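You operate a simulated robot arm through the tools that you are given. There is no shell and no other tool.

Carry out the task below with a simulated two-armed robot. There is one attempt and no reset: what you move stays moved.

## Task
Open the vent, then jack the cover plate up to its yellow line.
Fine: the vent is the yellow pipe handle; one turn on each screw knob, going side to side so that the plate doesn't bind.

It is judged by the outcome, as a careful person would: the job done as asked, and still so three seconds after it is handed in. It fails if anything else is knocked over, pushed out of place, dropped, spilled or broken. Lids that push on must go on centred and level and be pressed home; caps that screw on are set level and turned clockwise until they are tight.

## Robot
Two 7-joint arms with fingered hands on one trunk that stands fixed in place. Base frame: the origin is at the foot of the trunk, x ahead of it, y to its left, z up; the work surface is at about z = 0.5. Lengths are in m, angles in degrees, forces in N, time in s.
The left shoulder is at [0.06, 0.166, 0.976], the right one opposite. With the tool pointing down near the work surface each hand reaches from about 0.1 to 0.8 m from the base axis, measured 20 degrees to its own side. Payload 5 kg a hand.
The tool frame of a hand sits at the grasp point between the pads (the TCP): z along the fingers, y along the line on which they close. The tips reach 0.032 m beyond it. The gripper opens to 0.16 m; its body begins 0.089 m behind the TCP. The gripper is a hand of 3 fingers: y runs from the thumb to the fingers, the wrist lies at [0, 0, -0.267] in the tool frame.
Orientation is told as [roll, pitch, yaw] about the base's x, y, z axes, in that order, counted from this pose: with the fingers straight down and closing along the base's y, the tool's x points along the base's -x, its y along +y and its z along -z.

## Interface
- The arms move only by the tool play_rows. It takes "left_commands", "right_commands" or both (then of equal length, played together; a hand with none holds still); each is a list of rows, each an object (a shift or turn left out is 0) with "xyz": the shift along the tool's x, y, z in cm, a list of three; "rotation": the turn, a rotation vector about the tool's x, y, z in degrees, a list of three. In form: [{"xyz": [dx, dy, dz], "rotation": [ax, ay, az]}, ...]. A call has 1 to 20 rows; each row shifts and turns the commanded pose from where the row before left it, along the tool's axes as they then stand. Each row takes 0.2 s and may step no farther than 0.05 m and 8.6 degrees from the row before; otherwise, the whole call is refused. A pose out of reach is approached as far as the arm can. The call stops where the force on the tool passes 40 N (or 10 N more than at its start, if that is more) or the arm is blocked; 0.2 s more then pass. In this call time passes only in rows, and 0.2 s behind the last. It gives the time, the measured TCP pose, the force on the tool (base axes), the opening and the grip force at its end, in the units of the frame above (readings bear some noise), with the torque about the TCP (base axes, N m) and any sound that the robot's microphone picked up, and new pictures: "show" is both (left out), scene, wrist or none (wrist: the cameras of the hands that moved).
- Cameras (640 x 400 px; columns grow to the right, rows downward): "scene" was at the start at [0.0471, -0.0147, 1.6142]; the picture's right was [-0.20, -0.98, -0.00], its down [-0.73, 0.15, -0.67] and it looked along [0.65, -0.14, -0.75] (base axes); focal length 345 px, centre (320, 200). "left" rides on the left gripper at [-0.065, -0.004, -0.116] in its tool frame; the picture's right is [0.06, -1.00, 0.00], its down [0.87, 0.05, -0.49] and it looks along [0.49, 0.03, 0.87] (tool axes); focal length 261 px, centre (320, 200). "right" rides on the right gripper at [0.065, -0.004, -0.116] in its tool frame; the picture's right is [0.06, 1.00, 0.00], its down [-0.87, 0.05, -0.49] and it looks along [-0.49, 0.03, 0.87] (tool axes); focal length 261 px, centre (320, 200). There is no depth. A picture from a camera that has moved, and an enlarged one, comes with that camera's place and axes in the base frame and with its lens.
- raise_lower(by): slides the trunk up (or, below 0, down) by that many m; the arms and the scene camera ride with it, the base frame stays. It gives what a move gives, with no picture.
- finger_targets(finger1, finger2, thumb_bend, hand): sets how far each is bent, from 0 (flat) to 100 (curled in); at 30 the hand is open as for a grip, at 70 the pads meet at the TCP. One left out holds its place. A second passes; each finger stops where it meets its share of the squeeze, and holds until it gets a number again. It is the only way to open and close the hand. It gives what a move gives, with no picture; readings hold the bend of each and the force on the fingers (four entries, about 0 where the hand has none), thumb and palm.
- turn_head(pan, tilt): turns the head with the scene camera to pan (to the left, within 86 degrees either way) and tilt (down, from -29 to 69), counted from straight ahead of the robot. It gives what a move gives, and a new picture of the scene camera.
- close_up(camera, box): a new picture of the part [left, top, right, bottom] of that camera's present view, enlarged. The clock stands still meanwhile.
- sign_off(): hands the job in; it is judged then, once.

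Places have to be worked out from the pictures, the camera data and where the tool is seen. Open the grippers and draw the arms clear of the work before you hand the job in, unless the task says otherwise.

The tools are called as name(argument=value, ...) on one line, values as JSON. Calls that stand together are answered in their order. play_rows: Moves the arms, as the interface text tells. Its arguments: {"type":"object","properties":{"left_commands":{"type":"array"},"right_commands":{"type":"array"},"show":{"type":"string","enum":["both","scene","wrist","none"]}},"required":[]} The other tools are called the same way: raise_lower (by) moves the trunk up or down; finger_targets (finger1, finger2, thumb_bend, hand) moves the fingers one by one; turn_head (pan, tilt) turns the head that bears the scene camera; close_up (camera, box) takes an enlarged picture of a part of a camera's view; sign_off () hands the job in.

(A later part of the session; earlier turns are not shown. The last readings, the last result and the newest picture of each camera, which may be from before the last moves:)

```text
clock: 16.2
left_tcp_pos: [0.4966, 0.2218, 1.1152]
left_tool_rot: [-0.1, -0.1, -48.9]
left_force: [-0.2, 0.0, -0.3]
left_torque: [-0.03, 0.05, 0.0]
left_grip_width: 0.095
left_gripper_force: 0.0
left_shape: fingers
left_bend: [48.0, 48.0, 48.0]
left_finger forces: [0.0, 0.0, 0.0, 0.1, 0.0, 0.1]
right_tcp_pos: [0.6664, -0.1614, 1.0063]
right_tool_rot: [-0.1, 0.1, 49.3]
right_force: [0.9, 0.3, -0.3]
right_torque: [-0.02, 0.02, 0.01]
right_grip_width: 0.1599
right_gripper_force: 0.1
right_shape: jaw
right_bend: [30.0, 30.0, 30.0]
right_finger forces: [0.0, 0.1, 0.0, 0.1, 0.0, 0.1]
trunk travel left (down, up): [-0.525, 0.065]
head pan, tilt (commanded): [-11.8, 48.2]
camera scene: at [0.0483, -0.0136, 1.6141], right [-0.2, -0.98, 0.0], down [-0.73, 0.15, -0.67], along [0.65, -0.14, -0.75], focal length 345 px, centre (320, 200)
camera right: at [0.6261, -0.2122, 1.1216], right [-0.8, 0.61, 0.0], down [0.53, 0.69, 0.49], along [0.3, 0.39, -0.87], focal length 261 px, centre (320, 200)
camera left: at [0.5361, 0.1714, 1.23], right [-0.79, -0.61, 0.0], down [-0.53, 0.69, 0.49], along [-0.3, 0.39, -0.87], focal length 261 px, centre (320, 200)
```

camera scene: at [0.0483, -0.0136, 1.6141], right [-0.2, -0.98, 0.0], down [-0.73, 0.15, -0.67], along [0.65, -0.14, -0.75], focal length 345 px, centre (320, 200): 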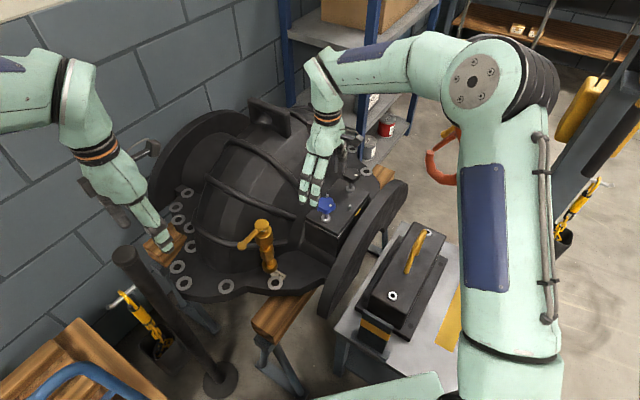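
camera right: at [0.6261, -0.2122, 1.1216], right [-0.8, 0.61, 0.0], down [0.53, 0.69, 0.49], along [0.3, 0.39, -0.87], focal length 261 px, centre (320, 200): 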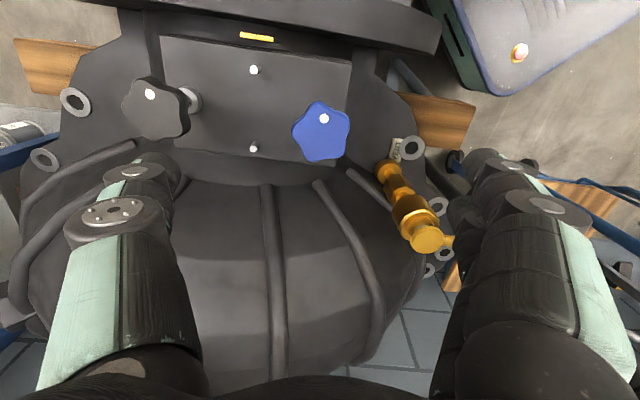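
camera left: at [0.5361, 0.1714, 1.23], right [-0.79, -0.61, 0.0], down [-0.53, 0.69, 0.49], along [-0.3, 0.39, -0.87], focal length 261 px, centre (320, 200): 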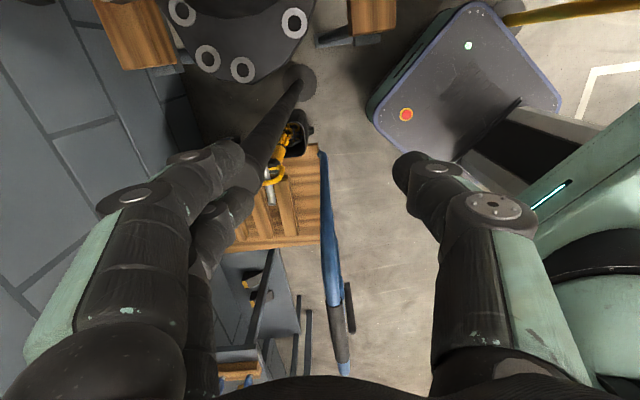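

Good view: the blue knob lies almost under the right TCP and the yellow tab is visible from above. I zoom in to fix the knob centres and record the gauge's starting look.

close_up(camera="right", box=[260, 80, 380, 180])

close_up(camera="right", box=[100, 20, 380, 180])

close_up(camera="right", box=[210, 20, 310, 80])

close_up(camera="scene", box=[300, 150, 400, 230])

```text
4.00 times, centred on (320, 130) of right
camera zoom: at [0.6261, -0.2122, 1.1216], right [-0.8, 0.61, 0.0], down [0.53, 0.69, 0.49], along [0.3, 0.39, -0.87], focal length 1043 px, centre (320, 480)
```

zoom: 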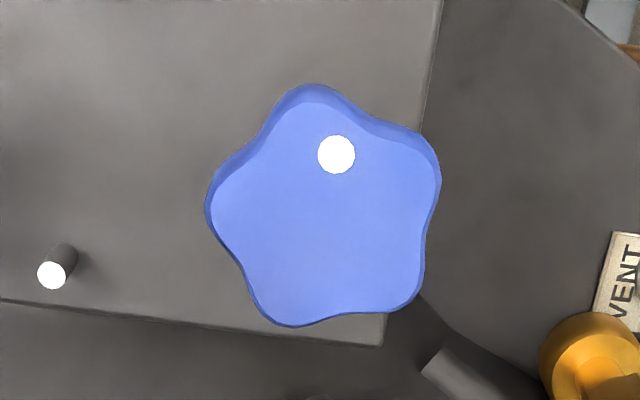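

```text
2.29 times, centred on (240, 100) of right
camera zoom: at [0.6261, -0.2122, 1.1216], right [-0.8, 0.61, 0.0], down [0.53, 0.69, 0.49], along [0.3, 0.39, -0.87], focal length 596 px, centre (503, 429)
```

zoom: 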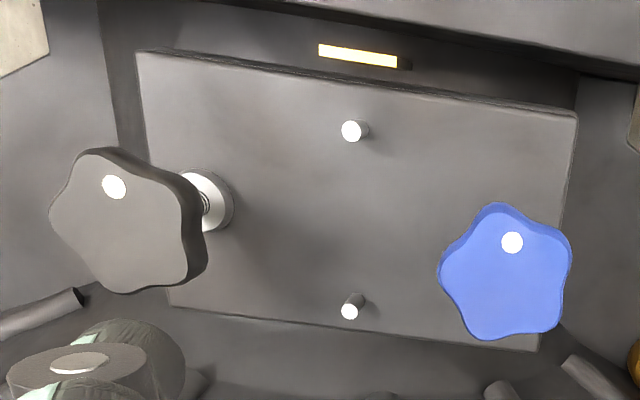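

```text
6.40 times, centred on (260, 50) of right
camera zoom: at [0.6261, -0.2122, 1.1216], right [-0.8, 0.61, 0.0], down [0.53, 0.69, 0.49], along [0.3, 0.39, -0.87], focal length 1668 px, centre (704, 1160)
```

zoom: 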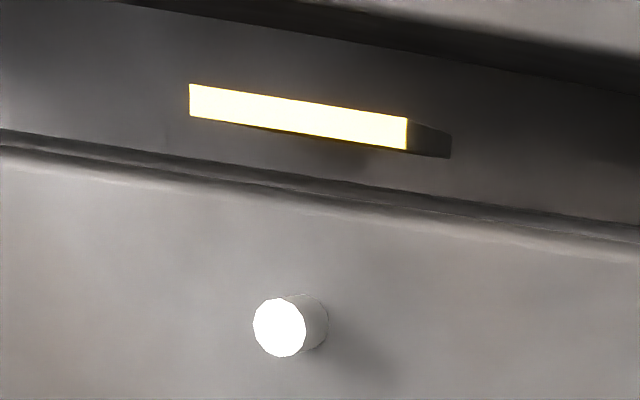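

```text
5.00 times, centred on (350, 190) of scene
camera zoom: at [0.0483, -0.0136, 1.6141], right [-0.2, -0.98, 0.0], down [-0.73, 0.15, -0.67], along [0.65, -0.14, -0.75], focal length 1725 px, centre (170, 250)
```

zoom: 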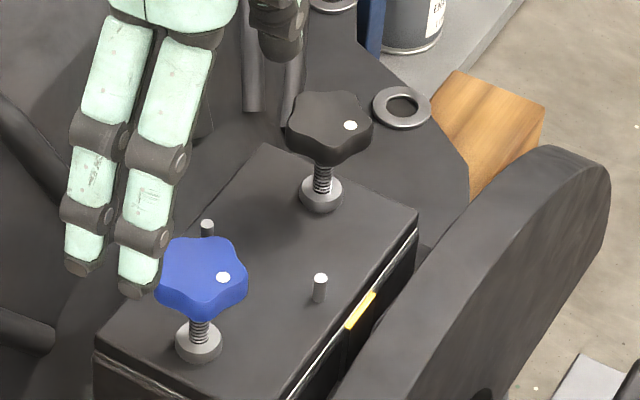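

Blue knob centre is about (0.6634, -0.162) with its top at z ≈ 0.892, diameter 52 mm; the black one about (0.765, -0.264). Clockwise means falling yaw, so I narrow the right hand and wind the wrist to a high yaw in free air to find its range.

finger_targets(hand="right", finger1=44, finger2=44, thumb_bend=44)

play_rows(right_commands=[{"rotation": [0, 0, -8.5]}, {"rotation": [0, 0, -8.5]}, {"rotation": [0, 0, -8.5]}, {"rotation": [0, 0, -8.5]}, {"rotation": [0, 0, -8.5]}, {"rotation": [0, 0, -8.5]}, {"rotation": [0, 0, -8.5]}, {"rotation": [0, 0, -8.5]}, {"rotation": [0, 0, -8.5]}, {"rotation": [0, 0, -8.5]}], show="both")

```text
clock: 17.2
left_tcp_pos: [0.4955, 0.2223, 1.1155]
left_tool_rot: [0.0, 0.1, -49.0]
left_force: [0.0, 0.1, 0.6]
left_torque: [-0.01, 0.02, -0.01]
left_grip_width: 0.095
left_gripper_force: 0.1
left_shape: fingers
left_bend: [48.0, 48.0, 48.0]
left_finger forces: [0.0, 0.1, 0.0, 0.1, 0.1, 0.0]
right_tcp_pos: [0.6642, -0.1608, 1.007]
right_tool_rot: [0.0, 0.0, 49.2]
right_force: [0.2, -0.4, 0.0]
right_torque: [0.0, -0.02, 0.03]
right_grip_width: 0.1127
right_gripper_force: 0.1
right_shape: fingers
right_bend: [44.0, 44.0, 44.0]
right_finger forces: [0.1, 0.0, 0.1, 0.0, 0.1, 0.0]
trunk travel left (down, up): [-0.525, 0.065]
head pan, tilt (commanded): [-11.8, 48.2]
```

```text
clock: 19.4
left_tcp_pos: [0.4961, 0.2209, 1.1153]
left_tool_rot: [0.0, 0.0, -49.0]
left_force: [0.6, -0.4, -0.3]
left_torque: [0.0, 0.02, 0.0]
left_grip_width: 0.0949
left_gripper_force: 0.0
left_shape: fingers
left_bend: [48.0, 48.0, 48.0]
left_finger forces: [0.0, 0.0, 0.0, 0.0, 0.0, 0.0]
right_tcp_pos: [0.6635, -0.1622, 1.0052]
right_tool_rot: [0.0, -0.1, 97.2]
right_force: [-0.8, 0.0, 0.3]
right_torque: [0.03, -0.02, 0.0]
right_grip_width: 0.112
right_gripper_force: 0.0
right_shape: fingers
right_bend: [44.0, 44.0, 44.0]
right_finger forces: [0.0, 0.1, 0.0, 0.0, 0.0, 0.0]
right hand out of reach, approached as far as the arm can: row 6, 7, 8, 9, 10
trunk travel left (down, up): [-0.525, 0.065]
head pan, tilt (commanded): [-11.8, 48.2]
camera scene: at [0.0475, -0.0154, 1.6141], right [-0.2, -0.98, 0.0], down [-0.73, 0.15, -0.67], along [0.65, -0.14, -0.75], focal length 345 px, centre (320, 200)
camera right: at [0.676, -0.226, 1.1212], right [-0.98, -0.19, 0.0], down [-0.16, 0.85, 0.49], along [-0.09, 0.48, -0.87], focal length 261 px, centre (320, 200)
```

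scene: 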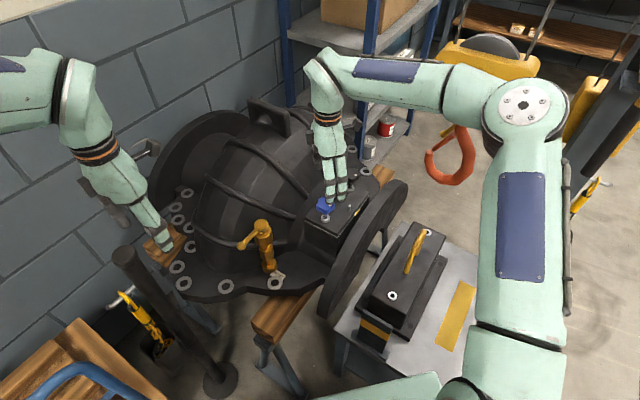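
right: 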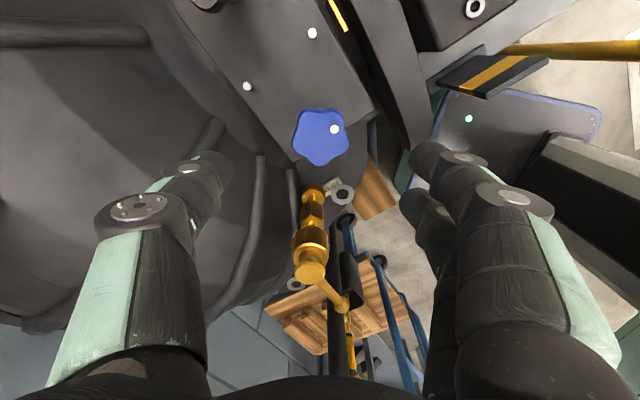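

The wrist tops out at yaw ≈ 97°. I turn it clockwise in free air to find the lower end of its range.

play_rows(right_commands=[{"rotation": [0, 0, 8.5]}, {"rotation": [0, 0, 8.5]}, {"rotation": [0, 0, 8.5]}, {"rotation": [0, 0, 8.5]}, {"rotation": [0, 0, 8.5]}, {"rotation": [0, 0, 8.5]}, {"rotation": [0, 0, 8.5]}, {"rotation": [0, 0, 8.5]}, {"rotation": [0, 0, 8.5]}, {"rotation": [0, 0, 8.5]}, {"rotation": [0, 0, 8.5]}, {"rotation": [0, 0, 8.5]}, {"rotation": [0, 0, 8.5]}, {"rotation": [0, 0, 8.5]}, {"rotation": [0, 0, 8.5]}, {"rotation": [0, 0, 8.5]}, {"rotation": [0, 0, 8.5]}, {"rotation": [0, 0, 8.5]}, {"rotation": [0, 0, 8.5]}, {"rotation": [0, 0, 8.5]}], show="none")

play_rows(right_commands=[{"rotation": [0, 0, 8.5]}, {"rotation": [0, 0, 8.5]}, {"rotation": [0, 0, 8.5]}, {"rotation": [0, 0, 8.5]}, {"rotation": [0, 0, 8.5]}, {"rotation": [0, 0, 8.5]}], show="both")

```text
clock: 23.6
left_tcp_pos: [0.4963, 0.2214, 1.1159]
left_tool_rot: [0.0, 0.0, -48.9]
left_force: [-0.1, -0.1, -0.1]
left_torque: [0.01, 0.0, 0.01]
left_grip_width: 0.0952
left_gripper_force: 0.0
left_shape: fingers
left_bend: [48.0, 48.0, 48.0]
left_finger forces: [0.0, 0.0, 0.0, 0.1, 0.1, 0.1]
right_tcp_pos: [0.6633, -0.1616, 1.0059]
right_tool_rot: [0.1, -0.1, -72.9]
right_force: [0.0, -0.4, -0.4]
right_torque: [-0.02, -0.03, 0.0]
right_grip_width: 0.1119
right_gripper_force: 0.0
right_shape: fingers
right_bend: [44.0, 44.0, 44.0]
right_finger forces: [0.0, 0.0, 0.0, 0.0, 0.0, 0.1]
trunk travel left (down, up): [-0.525, 0.065]
head pan, tilt (commanded): [-11.8, 48.2]
```

```text
clock: 25.0
left_tcp_pos: [0.4958, 0.222, 1.1143]
left_tool_rot: [0.0, 0.0, -48.9]
left_force: [0.9, -0.4, 0.1]
left_torque: [0.03, -0.01, 0.0]
left_grip_width: 0.0949
left_gripper_force: 0.0
left_shape: fingers
left_bend: [48.0, 48.0, 48.0]
left_finger forces: [0.0, 0.0, 0.1, 0.1, 0.1, 0.1]
right_tcp_pos: [0.6622, -0.1619, 1.0058]
right_tool_rot: [0.0, 0.1, -123.9]
right_force: [-0.4, 0.2, -0.3]
right_torque: [0.01, -0.01, 0.02]
right_grip_width: 0.1117
right_gripper_force: 0.0
right_shape: fingers
right_bend: [44.0, 44.0, 44.0]
right_finger forces: [0.0, 0.1, 0.0, 0.1, 0.0, 0.0]
trunk travel left (down, up): [-0.525, 0.065]
head pan, tilt (commanded): [-11.8, 48.2]
camera scene: at [0.0471, -0.0144, 1.6142], right [-0.2, -0.98, 0.0], down [-0.73, 0.15, -0.67], along [0.65, -0.14, -0.75], focal length 345 px, centre (320, 200)
camera right: at [0.6964, -0.1048, 1.1214], right [0.86, -0.5, 0.0], down [-0.44, -0.75, 0.49], along [-0.25, -0.42, -0.87], focal length 261 px, centre (320, 200)
```

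scene: 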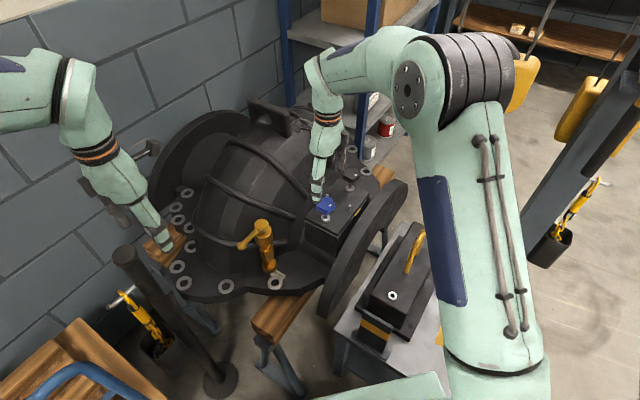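
right: 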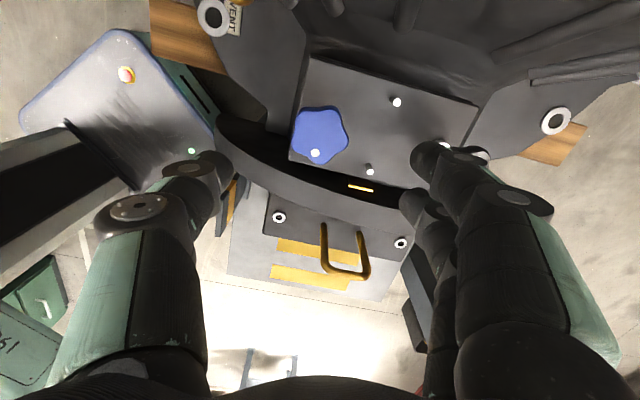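

The wrist covers at least +97° to -124°, so a half turn per grip is possible. I wind back to about +90° above the blue knob, then come down around it.

play_rows(right_commands=[{"rotation": [0, 0, -8.5]}, {"rotation": [0, 0, -8.5]}, {"rotation": [0, 0, -8.5]}, {"rotation": [0, 0, -8.5]}, {"rotation": [0, 0, -8.5]}, {"rotation": [0, 0, -8.5]}, {"rotation": [0, 0, -8.5]}, {"rotation": [0, 0, -8.5]}, {"rotation": [0, 0, -8.5]}, {"rotation": [0, 0, -8.5]}, {"rotation": [0, 0, -8.5]}, {"rotation": [0, 0, -8.5]}, {"rotation": [0, 0, -8.5]}, {"rotation": [0, 0, -8.5]}, {"rotation": [0, 0, -8.5]}, {"rotation": [0, 0, -8.5]}, {"rotation": [0, 0, -8.5]}, {"rotation": [0, 0, -8.5]}, {"rotation": [0, 0, -8.5]}, {"rotation": [0, 0, -8.5]}], show="none")

play_rows(right_commands=[{"rotation": [0, 0, -8.5]}, {"rotation": [0, 0, -8.5]}, {"rotation": [0, 0, -8.5]}, {"rotation": [0, 0, -8.5]}, {"rotation": [0, 0, -8.5]}, {"xyz": [0, 0, 2.5]}, {"xyz": [0, 0, 2.5]}], show="both")

```text
clock: 29.2
left_tcp_pos: [0.4967, 0.2234, 1.117]
left_tool_rot: [0.0, 0.2, -49.0]
left_force: [-0.3, 0.3, 0.0]
left_torque: [-0.01, -0.03, 0.01]
left_grip_width: 0.0948
left_gripper_force: 0.1
left_shape: fingers
left_bend: [48.0, 48.0, 48.0]
left_finger forces: [0.0, 0.0, 0.0, 0.1, 0.0, 0.1]
right_tcp_pos: [0.6624, -0.1625, 1.0059]
right_tool_rot: [-0.1, -0.1, 46.3]
right_force: [0.6, -0.5, 0.3]
right_torque: [-0.01, -0.01, -0.01]
right_grip_width: 0.1121
right_gripper_force: 0.0
right_shape: fingers
right_bend: [44.0, 44.0, 44.0]
right_finger forces: [0.0, 0.0, 0.1, 0.0, 0.1, 0.0]
trunk travel left (down, up): [-0.525, 0.065]
head pan, tilt (commanded): [-11.8, 48.2]
```

```text
clock: 30.8
left_tcp_pos: [0.4964, 0.2222, 1.1159]
left_tool_rot: [0.0, -0.1, -48.9]
left_force: [-0.1, 1.4, -0.1]
left_torque: [-0.02, -0.01, 0.0]
left_grip_width: 0.0951
left_gripper_force: 0.1
left_shape: fingers
left_bend: [48.0, 48.0, 48.0]
left_finger forces: [0.0, 0.0, 0.0, 0.0, 0.0, 0.0]
right_tcp_pos: [0.6637, -0.1615, 0.9562]
right_tool_rot: [-0.1, 0.1, 88.8]
right_force: [-0.1, 0.0, 1.1]
right_torque: [-0.02, -0.04, -0.02]
right_grip_width: 0.1117
right_gripper_force: 0.1
right_shape: fingers
right_bend: [44.0, 44.0, 44.0]
right_finger forces: [0.0, 0.0, 0.1, 0.1, 0.0, 0.1]
trunk travel left (down, up): [-0.525, 0.065]
head pan, tilt (commanded): [-11.8, 48.2]
camera scene: at [0.0474, -0.0147, 1.6142], right [-0.2, -0.98, 0.0], down [-0.73, 0.15, -0.67], along [0.65, -0.14, -0.75], focal length 345 px, centre (320, 200)
camera right: at [0.666, -0.2261, 1.0713], right [-1.0, -0.04, 0.0], down [-0.04, 0.87, 0.49], along [-0.02, 0.49, -0.87], focal length 261 px, centre (320, 200)
```

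scene: 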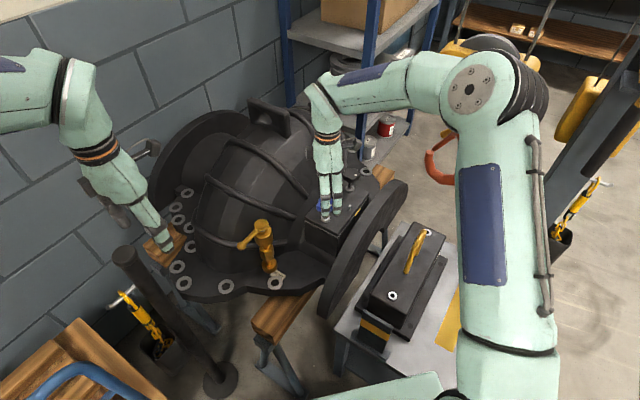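
right: 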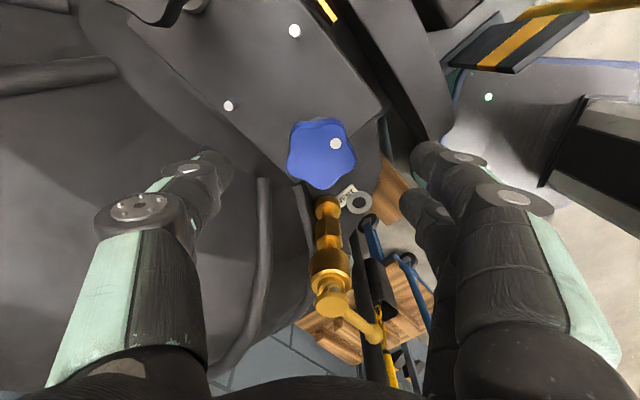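

The knob is centred under the hand to within 1–2 px. I lower 7.2 cm so the pads surround the knob at mid-height.

play_rows(right_commands=[{"xyz": [0, 0, 2.4]}, {"xyz": [0, 0, 2.4]}, {"xyz": [0, 0, 1.2]}, {"xyz": [0, 0, 1.2]}], show="both")

```text
clock: 31.8
left_tcp_pos: [0.4962, 0.2216, 1.1158]
left_tool_rot: [0.0, 0.1, -49.0]
left_force: [-0.9, 0.0, 0.6]
left_torque: [-0.02, -0.01, 0.02]
left_grip_width: 0.0949
left_gripper_force: 0.1
left_shape: fingers
left_bend: [48.0, 48.0, 48.0]
left_finger forces: [0.1, 0.1, 0.0, 0.0, 0.1, 0.0]
right_tcp_pos: [0.6633, -0.1613, 0.8841]
right_tool_rot: [0.0, -0.1, 88.8]
right_force: [-1.0, 0.0, 0.4]
right_torque: [0.04, 0.0, -0.03]
right_grip_width: 0.1118
right_gripper_force: 0.1
right_shape: fingers
right_bend: [44.0, 44.0, 44.0]
right_finger forces: [0.1, 0.0, 0.0, 0.0, 0.0, 0.0]
trunk travel left (down, up): [-0.525, 0.065]
head pan, tilt (commanded): [-11.8, 48.2]
camera scene: at [0.0474, -0.0146, 1.6142], right [-0.2, -0.98, 0.0], down [-0.73, 0.15, -0.67], along [0.65, -0.14, -0.75], focal length 345 px, centre (320, 200)
camera right: at [0.666, -0.2262, 0.999], right [-1.0, -0.04, 0.0], down [-0.04, 0.87, 0.49], along [-0.02, 0.49, -0.87], focal length 261 px, centre (320, 200)
```

scene: 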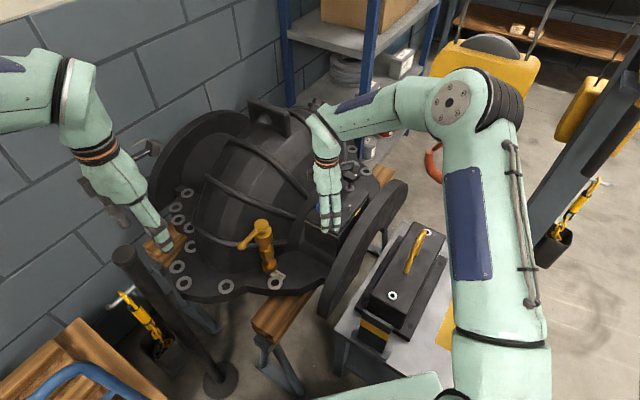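
right: 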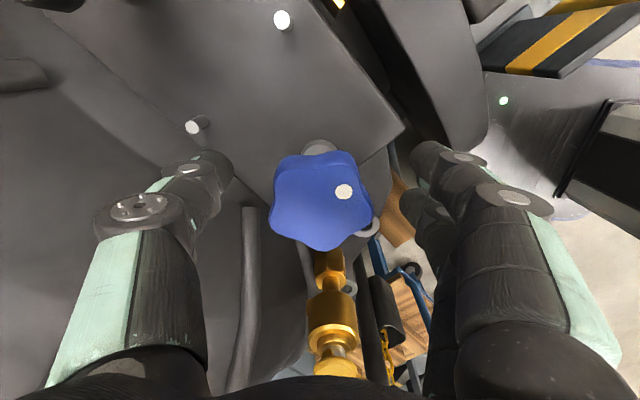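

The knob sits in the middle of the open hand. I close the right hand on it.

finger_targets(hand="right", finger1=70, finger2=70, thumb_bend=70)

close_up(camera="right", box=[120, 100, 520, 350])

```text
clock: 32.8
left_tcp_pos: [0.496, 0.2215, 1.1149]
left_tool_rot: [-0.1, 0.1, -48.9]
left_force: [0.0, 0.8, -0.5]
left_torque: [0.05, 0.02, -0.01]
left_grip_width: 0.0949
left_gripper_force: 0.0
left_shape: fingers
left_bend: [48.0, 48.0, 48.0]
left_finger forces: [0.0, 0.1, 0.0, 0.1, 0.0, 0.1]
right_tcp_pos: [0.6643, -0.1622, 0.8831]
right_tool_rot: [-0.2, 0.0, 88.8]
right_force: [9.0, -0.2, -9.3]
right_torque: [0.01, -0.01, 0.0]
right_grip_width: 0.0297
right_gripper_force: 12.2
right_shape: fingers
right_bend: [67.0, 67.0, 66.0]
right_finger forces: [3.7, 4.0, 0.0, 0.1, 17.2, 0.0]
trunk travel left (down, up): [-0.525, 0.065]
head pan, tilt (commanded): [-11.8, 48.2]
```

```text
1.60 times, centred on (320, 225) of right
camera zoom: at [0.6671, -0.2262, 0.9984], right [-1.0, -0.04, 0.0], down [-0.04, 0.87, 0.49], along [-0.02, 0.49, -0.87], focal length 417 px, centre (320, 160)
```

zoom: 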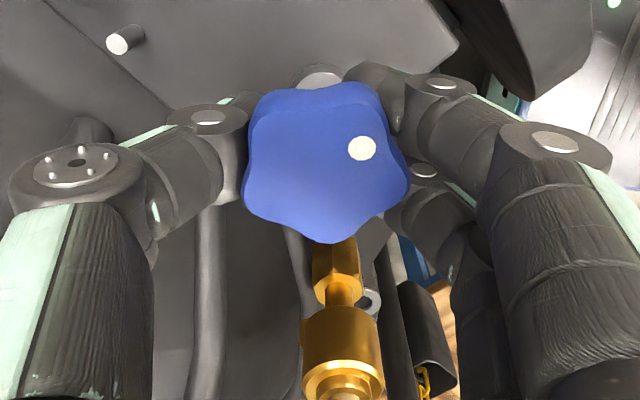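

The bend (67°) is more than a 52 mm knob should allow and the hand feels 9 N, so the fingertips may be curling under the knob. I look closer from the scene camera.

close_up(camera="scene", box=[290, 160, 390, 240])

close_up(camera="right", box=[220, 130, 420, 255])

```text
5.00 times, centred on (340, 200) of scene
camera zoom: at [0.0489, -0.0147, 1.614], right [-0.2, -0.98, 0.0], down [-0.73, 0.15, -0.67], along [0.65, -0.14, -0.75], focal length 1725 px, centre (220, 200)
```

zoom: 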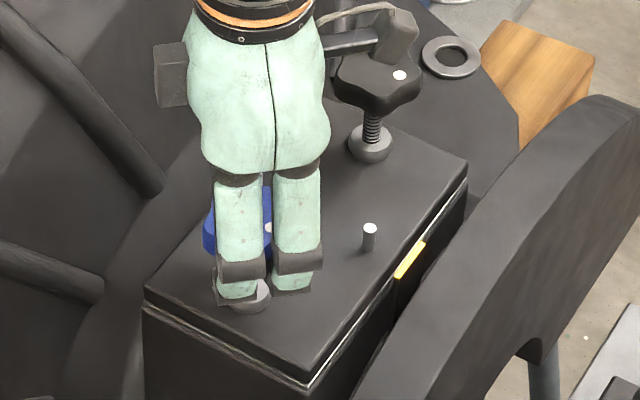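

```text
3.20 times, centred on (320, 192) of right
camera zoom: at [0.6671, -0.2262, 0.9984], right [-1.0, -0.04, 0.0], down [-0.04, 0.87, 0.49], along [-0.02, 0.49, -0.87], focal length 834 px, centre (320, 224)
```

zoom: 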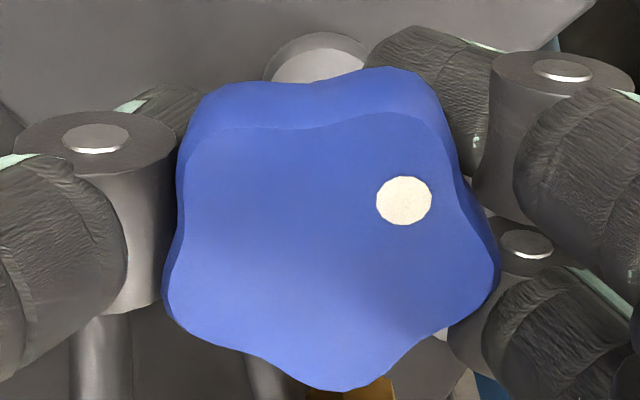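

The distal links are curling under the knob: the hand is too low. I open, raise 1.5 cm, and grip again so the pads meet the knob's sides.

finger_targets(hand="right", finger1=46, finger2=46, thumb_bend=46)

play_rows(right_commands=[{"xyz": [0, 0, -1.0]}, {"xyz": [0, 0, -0.6]}], show="none")

finger_targets(hand="right", finger1=62, finger2=62, thumb_bend=62)

close_up(camera="right", box=[160, 100, 480, 300])

close_up(camera="scene", box=[290, 160, 390, 240])

```text
clock: 33.8
left_tcp_pos: [0.4961, 0.2227, 1.1152]
left_tool_rot: [0.0, 0.1, -48.9]
left_force: [-0.9, 0.7, 0.7]
left_torque: [0.01, 0.02, -0.01]
left_grip_width: 0.0947
left_gripper_force: 0.1
left_shape: fingers
left_bend: [48.0, 48.0, 48.0]
left_finger forces: [0.0, 0.1, 0.0, 0.0, 0.0, 0.1]
right_tcp_pos: [0.6617, -0.1628, 0.8846]
right_tool_rot: [0.0, -0.1, 88.7]
right_force: [0.6, -1.0, -0.9]
right_torque: [0.01, -0.03, -0.03]
right_grip_width: 0.103
right_gripper_force: 0.0
right_shape: fingers
right_bend: [46.0, 46.0, 46.0]
right_finger forces: [0.0, 0.0, 0.0, 0.0, 0.1, 0.0]
trunk travel left (down, up): [-0.525, 0.065]
head pan, tilt (commanded): [-11.8, 48.2]
```

```text
clock: 34.4
left_tcp_pos: [0.4951, 0.221, 1.1153]
left_tool_rot: [0.0, 0.1, -48.9]
left_force: [-0.1, 0.0, 0.1]
left_torque: [0.0, 0.02, 0.05]
left_grip_width: 0.0947
left_gripper_force: 0.0
left_shape: fingers
left_bend: [48.0, 48.0, 48.0]
left_finger forces: [0.0, 0.0, 0.0, 0.1, 0.0, 0.0]
right_tcp_pos: [0.6635, -0.1616, 0.9004]
right_tool_rot: [-0.1, 0.0, 88.8]
right_force: [-0.1, -0.3, -0.2]
right_torque: [0.02, -0.02, 0.0]
right_grip_width: 0.1032
right_gripper_force: 0.1
right_shape: fingers
right_bend: [46.0, 46.0, 46.0]
right_finger forces: [0.0, 0.0, 0.0, 0.0, 0.0, 0.0]
trunk travel left (down, up): [-0.525, 0.065]
head pan, tilt (commanded): [-11.8, 48.2]
```

```text
clock: 35.4
left_tcp_pos: [0.4959, 0.2217, 1.1151]
left_tool_rot: [0.0, 0.0, -48.8]
left_force: [0.1, -0.2, -0.6]
left_torque: [0.05, 0.01, 0.0]
left_grip_width: 0.095
left_gripper_force: 0.1
left_shape: fingers
left_bend: [48.0, 48.0, 48.0]
left_finger forces: [0.1, 0.1, 0.1, 0.0, 0.1, 0.0]
right_tcp_pos: [0.6634, -0.1621, 0.9003]
right_tool_rot: [0.0, -0.1, 88.8]
right_force: [2.3, 0.4, -1.8]
right_torque: [0.01, 0.0, 0.01]
right_grip_width: 0.0496
right_gripper_force: 4.3
right_shape: fingers
right_bend: [60.0, 60.0, 60.0]
right_finger forces: [1.5, 1.6, 0.0, 0.0, 5.5, 0.0]
trunk travel left (down, up): [-0.525, 0.065]
head pan, tilt (commanded): [-11.8, 48.2]
```

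```text
2.00 times, centred on (320, 200) of right
camera zoom: at [0.6662, -0.2261, 1.0154], right [-1.0, -0.04, 0.0], down [-0.04, 0.87, 0.49], along [-0.02, 0.49, -0.87], focal length 521 px, centre (320, 200)
```

zoom: 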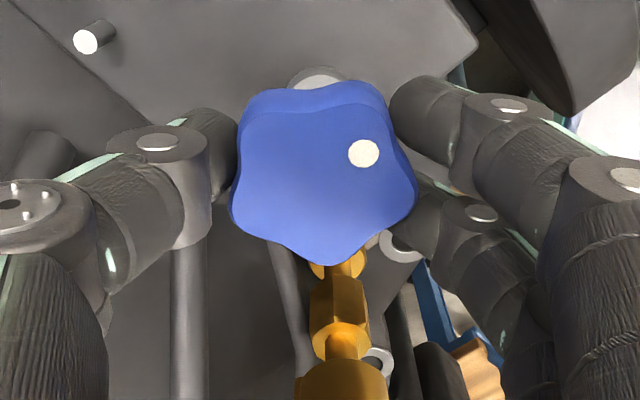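

```text
5.00 times, centred on (340, 200) of scene
camera zoom: at [0.0475, -0.0145, 1.6141], right [-0.2, -0.98, 0.0], down [-0.73, 0.15, -0.67], along [0.65, -0.14, -0.75], focal length 1725 px, centre (220, 200)
```

zoom: 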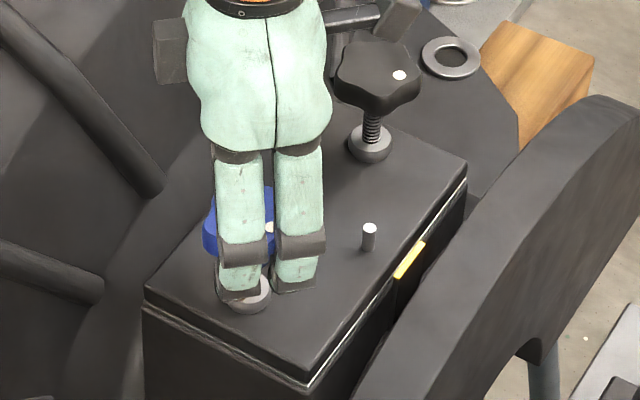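

Now the pads sit on the knob's sides (gap 50 mm, light squeeze). I squeeze a bit more and turn a first 24° clockwise to see how the knob and plate respond.

finger_targets(hand="right", finger1=66, finger2=66, thumb_bend=64)

play_rows(right_commands=[{"rotation": [0, 0, 8]}, {"rotation": [0, 0, 8]}, {"rotation": [0, 0, 8]}], show="wrist")

```text
clock: 36.4
left_tcp_pos: [0.4965, 0.2228, 1.1146]
left_tool_rot: [0.0, -0.1, -48.9]
left_force: [-0.3, -0.1, 0.7]
left_torque: [-0.01, -0.02, 0.0]
left_grip_width: 0.0953
left_gripper_force: 0.1
left_shape: fingers
left_bend: [48.0, 48.0, 48.0]
left_finger forces: [0.0, 0.1, 0.1, 0.1, 0.0, 0.0]
right_tcp_pos: [0.663, -0.1622, 0.8999]
right_tool_rot: [0.1, 0.0, 88.8]
right_force: [0.0, 1.3, -4.2]
right_torque: [0.03, -0.03, 0.04]
right_grip_width: 0.0478
right_gripper_force: 10.1
right_shape: fingers
right_bend: [61.0, 61.0, 61.0]
right_finger forces: [5.2, 5.6, 0.0, 0.1, 8.8, 0.1]
trunk travel left (down, up): [-0.525, 0.065]
head pan, tilt (commanded): [-11.8, 48.2]
```

```text
clock: 37.2
left_tcp_pos: [0.4956, 0.2224, 1.1154]
left_tool_rot: [0.1, 0.0, -48.9]
left_force: [-0.1, 0.5, -0.2]
left_torque: [-0.03, -0.01, 0.0]
left_grip_width: 0.0947
left_gripper_force: 0.1
left_shape: fingers
left_bend: [48.0, 48.0, 48.0]
left_finger forces: [0.1, 0.0, 0.0, 0.0, 0.0, 0.0]
right_tcp_pos: [0.6622, -0.1614, 0.9003]
right_tool_rot: [0.0, -0.1, 64.6]
right_force: [-1.6, 1.7, -3.6]
right_torque: [0.01, -0.03, 0.03]
right_grip_width: 0.0478
right_gripper_force: 9.7
right_shape: fingers
right_bend: [61.0, 61.0, 61.0]
right_finger forces: [5.7, 5.6, 0.1, 0.0, 8.5, 0.0]
trunk travel left (down, up): [-0.525, 0.065]
head pan, tilt (commanded): [-11.8, 48.2]
camera right: at [0.639, -0.2214, 1.0151], right [-0.93, 0.37, 0.0], down [0.32, 0.81, 0.49], along [0.18, 0.46, -0.87], focal length 261 px, centre (320, 200)
```

right: 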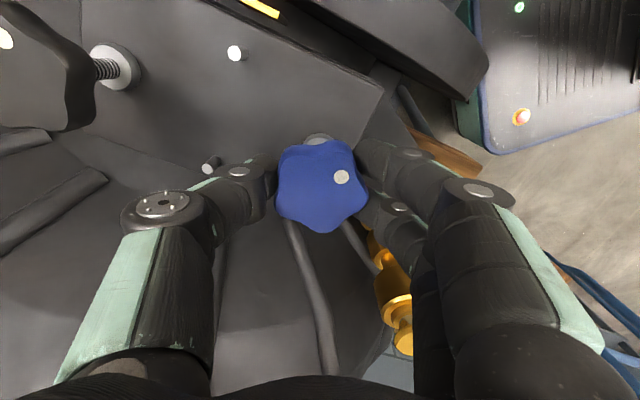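

The dot kept its place relative to the fingers, so the knob turned 24° with the hand at low torque. I continue clockwise another 82° and check for slip and for plate movement.

play_rows(right_commands=[{"rotation": [0, 0, 8.2]}, {"rotation": [0, 0, 8.2]}, {"rotation": [0, 0, 8.2]}, {"rotation": [0, 0, 8.2]}, {"rotation": [0, 0, 8.2]}, {"rotation": [0, 0, 8.2]}, {"rotation": [0, 0, 8.2]}, {"rotation": [0, 0, 8.2]}, {"rotation": [0, 0, 8.2]}, {"rotation": [0, 0, 8.2]}], show="both")

close_up(camera="scene", box=[290, 160, 390, 240])

```text
clock: 39.4
left_tcp_pos: [0.4949, 0.2226, 1.114]
left_tool_rot: [0.1, 0.0, -49.0]
left_force: [-0.5, 0.3, -1.1]
left_torque: [0.0, -0.02, 0.03]
left_grip_width: 0.0947
left_gripper_force: 0.1
left_shape: fingers
left_bend: [48.0, 48.0, 48.0]
left_finger forces: [0.0, 0.0, 0.1, 0.0, 0.0, 0.0]
right_tcp_pos: [0.6627, -0.1615, 0.8999]
right_tool_rot: [0.1, 0.0, -17.4]
right_force: [-0.9, 3.4, -5.4]
right_torque: [0.06, 0.0, 0.06]
right_grip_width: 0.048
right_gripper_force: 10.2
right_shape: fingers
right_bend: [61.0, 61.0, 61.0]
right_finger forces: [7.0, 5.5, 0.1, 0.0, 8.1, 0.0]
trunk travel left (down, up): [-0.525, 0.065]
head pan, tilt (commanded): [-11.8, 48.2]
camera scene: at [0.0475, -0.0142, 1.6141], right [-0.2, -0.98, 0.0], down [-0.73, 0.15, -0.67], along [0.65, -0.14, -0.75], focal length 345 px, centre (320, 200)
camera right: at [0.6, -0.1452, 1.0153], right [0.24, 0.97, 0.0], down [0.85, -0.21, 0.49], along [0.48, -0.12, -0.87], focal length 261 px, centre (320, 200)
```

scene: 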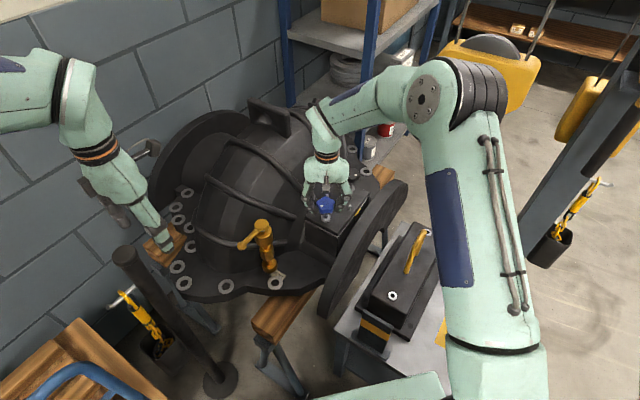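
right: 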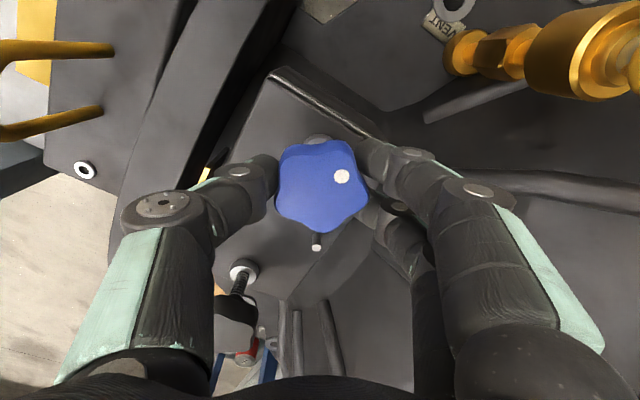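

```text
5.00 times, centred on (340, 200) of scene
camera zoom: at [0.0475, -0.0142, 1.6141], right [-0.2, -0.98, 0.0], down [-0.73, 0.15, -0.67], along [0.65, -0.14, -0.75], focal length 1725 px, centre (220, 200)
```

zoom: 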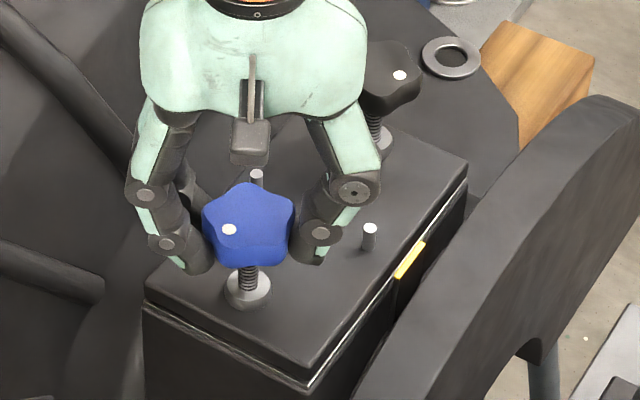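

No slip: the dot still sits in the same spot between the fingers after 106°. I zoom on the plate's near corner to look for a growing gap.

close_up(camera="scene", box=[300, 210, 360, 250])

close_up(camera="scene", box=[340, 190, 390, 225])

close_up(camera="right", box=[180, 40, 400, 200])

```text
10.00 times, centred on (330, 230) of scene
camera zoom: at [0.0475, -0.0142, 1.6141], right [-0.2, -0.98, 0.0], down [-0.73, 0.15, -0.67], along [0.65, -0.14, -0.75], focal length 3449 px, centre (220, -100)
```

zoom: 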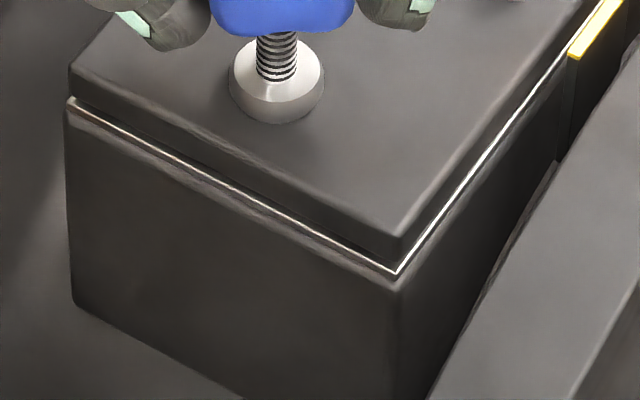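

```text
11.43 times, centred on (365, 208) of scene
camera zoom: at [0.0475, -0.0142, 1.6141], right [-0.2, -0.98, 0.0], down [-0.73, 0.15, -0.67], along [0.65, -0.14, -0.75], focal length 3942 px, centre (-194, 114)
```

zoom: 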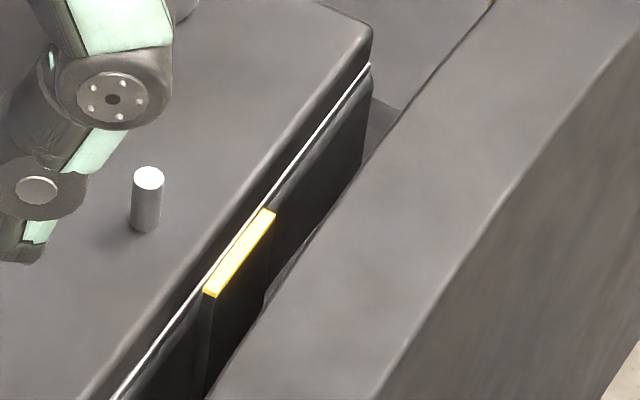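

```text
2.50 times, centred on (290, 120) of right
camera zoom: at [0.6, -0.1452, 1.0153], right [0.24, 0.97, 0.0], down [0.85, -0.21, 0.49], along [0.48, -0.12, -0.87], focal length 652 px, centre (395, 400)
```

zoom: 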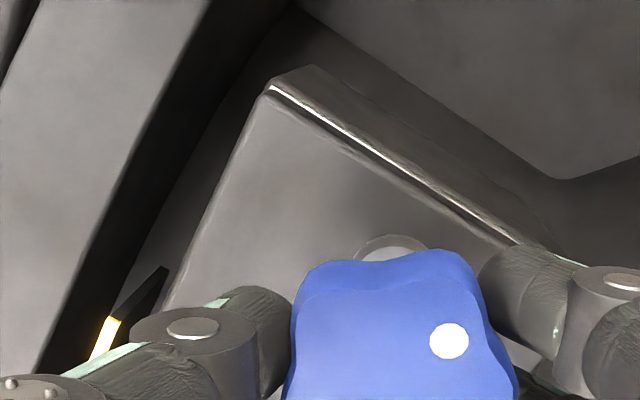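

Rim line and gap are recorded for comparison. I finish this first half turn on the blue knob (another 74°).

play_rows(right_commands=[{"rotation": [0, 0, 8.2]}, {"rotation": [0, 0, 8.2]}, {"rotation": [0, 0, 8.2]}, {"rotation": [0, 0, 8.2]}, {"rotation": [0, 0, 8.2]}, {"rotation": [0, 0, 8.2]}, {"rotation": [0, 0, 8.2]}, {"rotation": [0, 0, 8.2]}, {"rotation": [0, 0, 8.2]}], show="both")

close_up(camera="scene", box=[300, 210, 360, 250])

close_up(camera="scene", box=[340, 190, 390, 225])

```text
clock: 41.4
left_tcp_pos: [0.4954, 0.2219, 1.1147]
left_tool_rot: [0.0, 0.0, -48.9]
left_force: [-1.0, -0.3, -0.6]
left_torque: [0.01, 0.0, 0.01]
left_grip_width: 0.0946
left_gripper_force: 0.0
left_shape: fingers
left_bend: [48.0, 48.0, 48.0]
left_finger forces: [0.0, 0.0, 0.0, 0.0, 0.0, 0.0]
right_tcp_pos: [0.6635, -0.1607, 0.9001]
right_tool_rot: [-0.1, -0.1, -91.2]
right_force: [0.1, 1.2, -5.1]
right_torque: [0.04, 0.03, 0.17]
right_grip_width: 0.0479
right_gripper_force: 9.6
right_shape: fingers
right_bend: [61.0, 61.0, 61.0]
right_finger forces: [6.4, 4.1, 0.1, 0.0, 9.5, 0.1]
trunk travel left (down, up): [-0.525, 0.065]
head pan, tilt (commanded): [-11.8, 48.2]
camera scene: at [0.0475, -0.0143, 1.6141], right [-0.2, -0.98, 0.0], down [-0.73, 0.15, -0.67], along [0.65, -0.14, -0.75], focal length 345 px, centre (320, 200)
camera right: at [0.6609, -0.0955, 1.0153], right [1.0, 0.04, 0.0], down [0.04, -0.87, 0.49], along [0.02, -0.49, -0.87], focal length 261 px, centre (320, 200)
```

scene: 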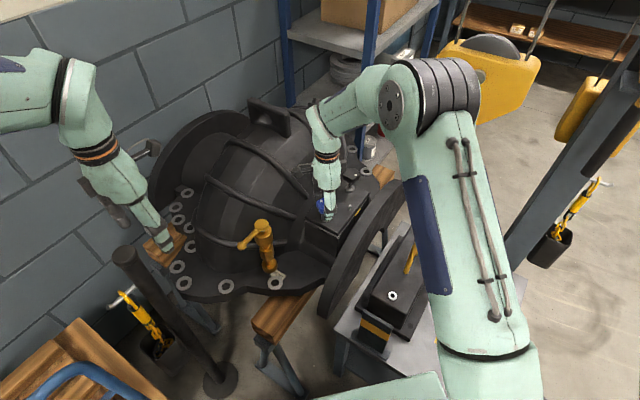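
right: 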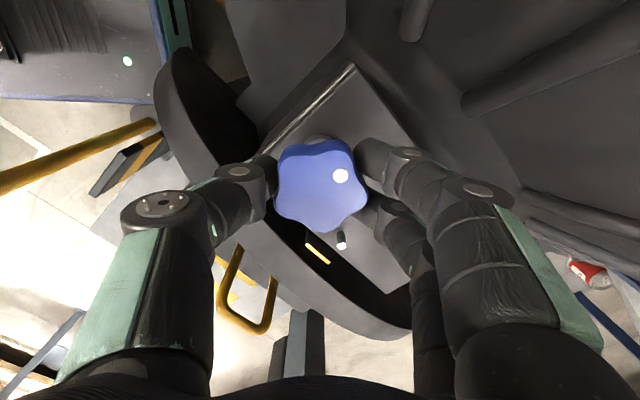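

```text
10.00 times, centred on (330, 230) of scene
camera zoom: at [0.0475, -0.0143, 1.6141], right [-0.2, -0.98, 0.0], down [-0.73, 0.15, -0.67], along [0.65, -0.14, -0.75], focal length 3449 px, centre (220, -100)
```

zoom: 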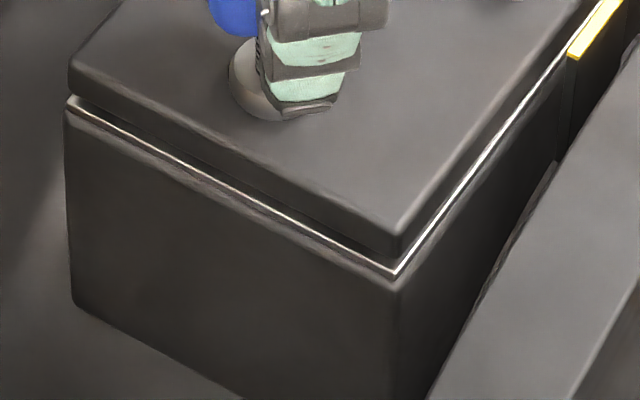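

```text
11.43 times, centred on (365, 208) of scene
camera zoom: at [0.0475, -0.0143, 1.6141], right [-0.2, -0.98, 0.0], down [-0.73, 0.15, -0.67], along [0.65, -0.14, -0.75], focal length 3942 px, centre (-194, 114)
```

zoom: 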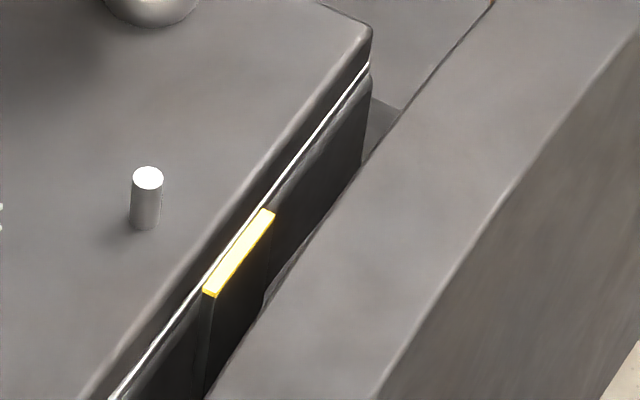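

A half turn is done on blue with the grip solid; the torque has begun to rise (0.17 N m), so the jack is taking load. I release, rise 10 cm, and shift to above the black knob while winding the wrist back.

finger_targets(hand="right", finger1=46, finger2=46, thumb_bend=46)

play_rows(right_commands=[{"xyz": [0, 0, -2.5]}, {"xyz": [0, 0, -4]}, {"xyz": [0, 0, -4]}, {"xyz": [-3.35, 3.45, 0]}, {"xyz": [-3.35, 3.45, 0]}, {"xyz": [-3.35, 3.45, 0]}, {"rotation": [0, 0, -8.5]}, {"rotation": [0, 0, -8.5]}, {"rotation": [0, 0, -8.5]}, {"rotation": [0, 0, -8.5]}, {"rotation": [0, 0, -8.5]}, {"rotation": [0, 0, -8.5]}, {"rotation": [0, 0, -8.5]}, {"rotation": [0, 0, -8.5]}, {"rotation": [0, 0, -8.5]}, {"rotation": [0, 0, -8.5]}, {"rotation": [0, 0, -8.5]}, {"rotation": [0, 0, -8.5]}], show="both")

```text
clock: 42.4
left_tcp_pos: [0.495, 0.223, 1.1156]
left_tool_rot: [0.0, 0.0, -48.8]
left_force: [-0.5, -0.1, 0.4]
left_torque: [0.02, 0.02, -0.03]
left_grip_width: 0.0947
left_gripper_force: 0.0
left_shape: fingers
left_bend: [48.0, 48.0, 48.0]
left_finger forces: [0.1, 0.0, 0.0, 0.0, 0.0, 0.0]
right_tcp_pos: [0.6645, -0.1611, 0.8998]
right_tool_rot: [0.0, 0.0, -91.1]
right_force: [-0.6, 0.1, 1.1]
right_torque: [-0.01, 0.01, 0.01]
right_grip_width: 0.1031
right_gripper_force: 0.2
right_shape: fingers
right_bend: [46.0, 46.0, 46.0]
right_finger forces: [0.0, 0.1, 0.0, 0.1, 0.1, 0.0]
trunk travel left (down, up): [-0.525, 0.065]
head pan, tilt (commanded): [-11.8, 48.2]
```

```text
clock: 46.2
left_tcp_pos: [0.4949, 0.2223, 1.1156]
left_tool_rot: [-0.1, -0.1, -48.9]
left_force: [-0.3, -0.1, 1.3]
left_torque: [0.0, -0.03, -0.01]
left_grip_width: 0.095
left_gripper_force: 0.1
left_shape: fingers
left_bend: [48.0, 48.0, 48.0]
left_finger forces: [0.0, 0.1, 0.0, 0.0, 0.1, 0.1]
right_tcp_pos: [0.7658, -0.264, 1.0055]
right_tool_rot: [0.2, 0.0, 11.1]
right_force: [0.1, 0.3, -0.6]
right_torque: [0.03, 0.0, 0.02]
right_grip_width: 0.1033
right_gripper_force: 0.0
right_shape: fingers
right_bend: [46.0, 46.0, 46.0]
right_finger forces: [0.0, 0.0, 0.0, 0.0, 0.0, 0.1]
trunk travel left (down, up): [-0.525, 0.065]
head pan, tilt (commanded): [-11.8, 48.2]
camera scene: at [0.0472, -0.0145, 1.6142], right [-0.2, -0.98, 0.0], down [-0.73, 0.15, -0.67], along [0.65, -0.14, -0.75], focal length 345 px, centre (320, 200)
camera right: at [0.7019, -0.2799, 1.1202], right [-0.25, 0.97, 0.0], down [0.84, 0.22, 0.49], along [0.48, 0.13, -0.87], focal length 261 px, centre (320, 200)
```

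scene: 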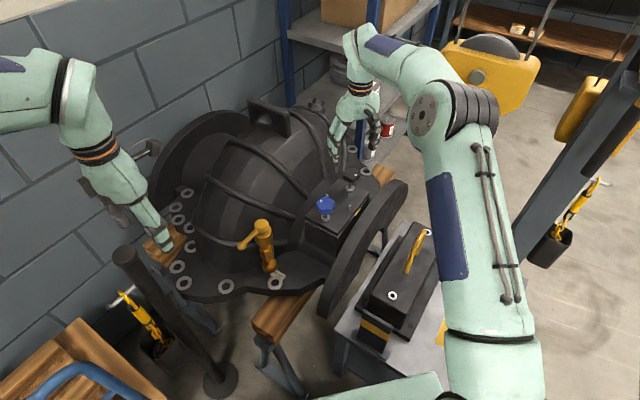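
right: 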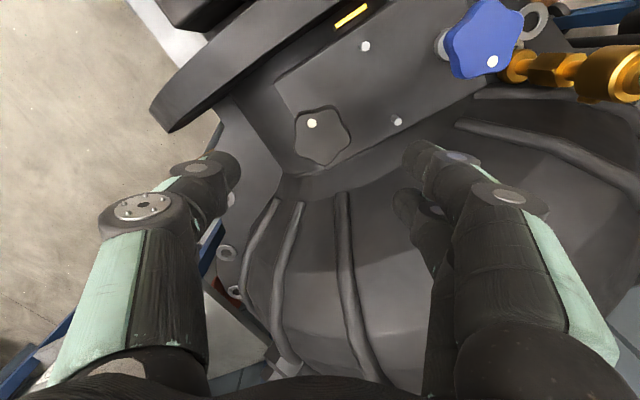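

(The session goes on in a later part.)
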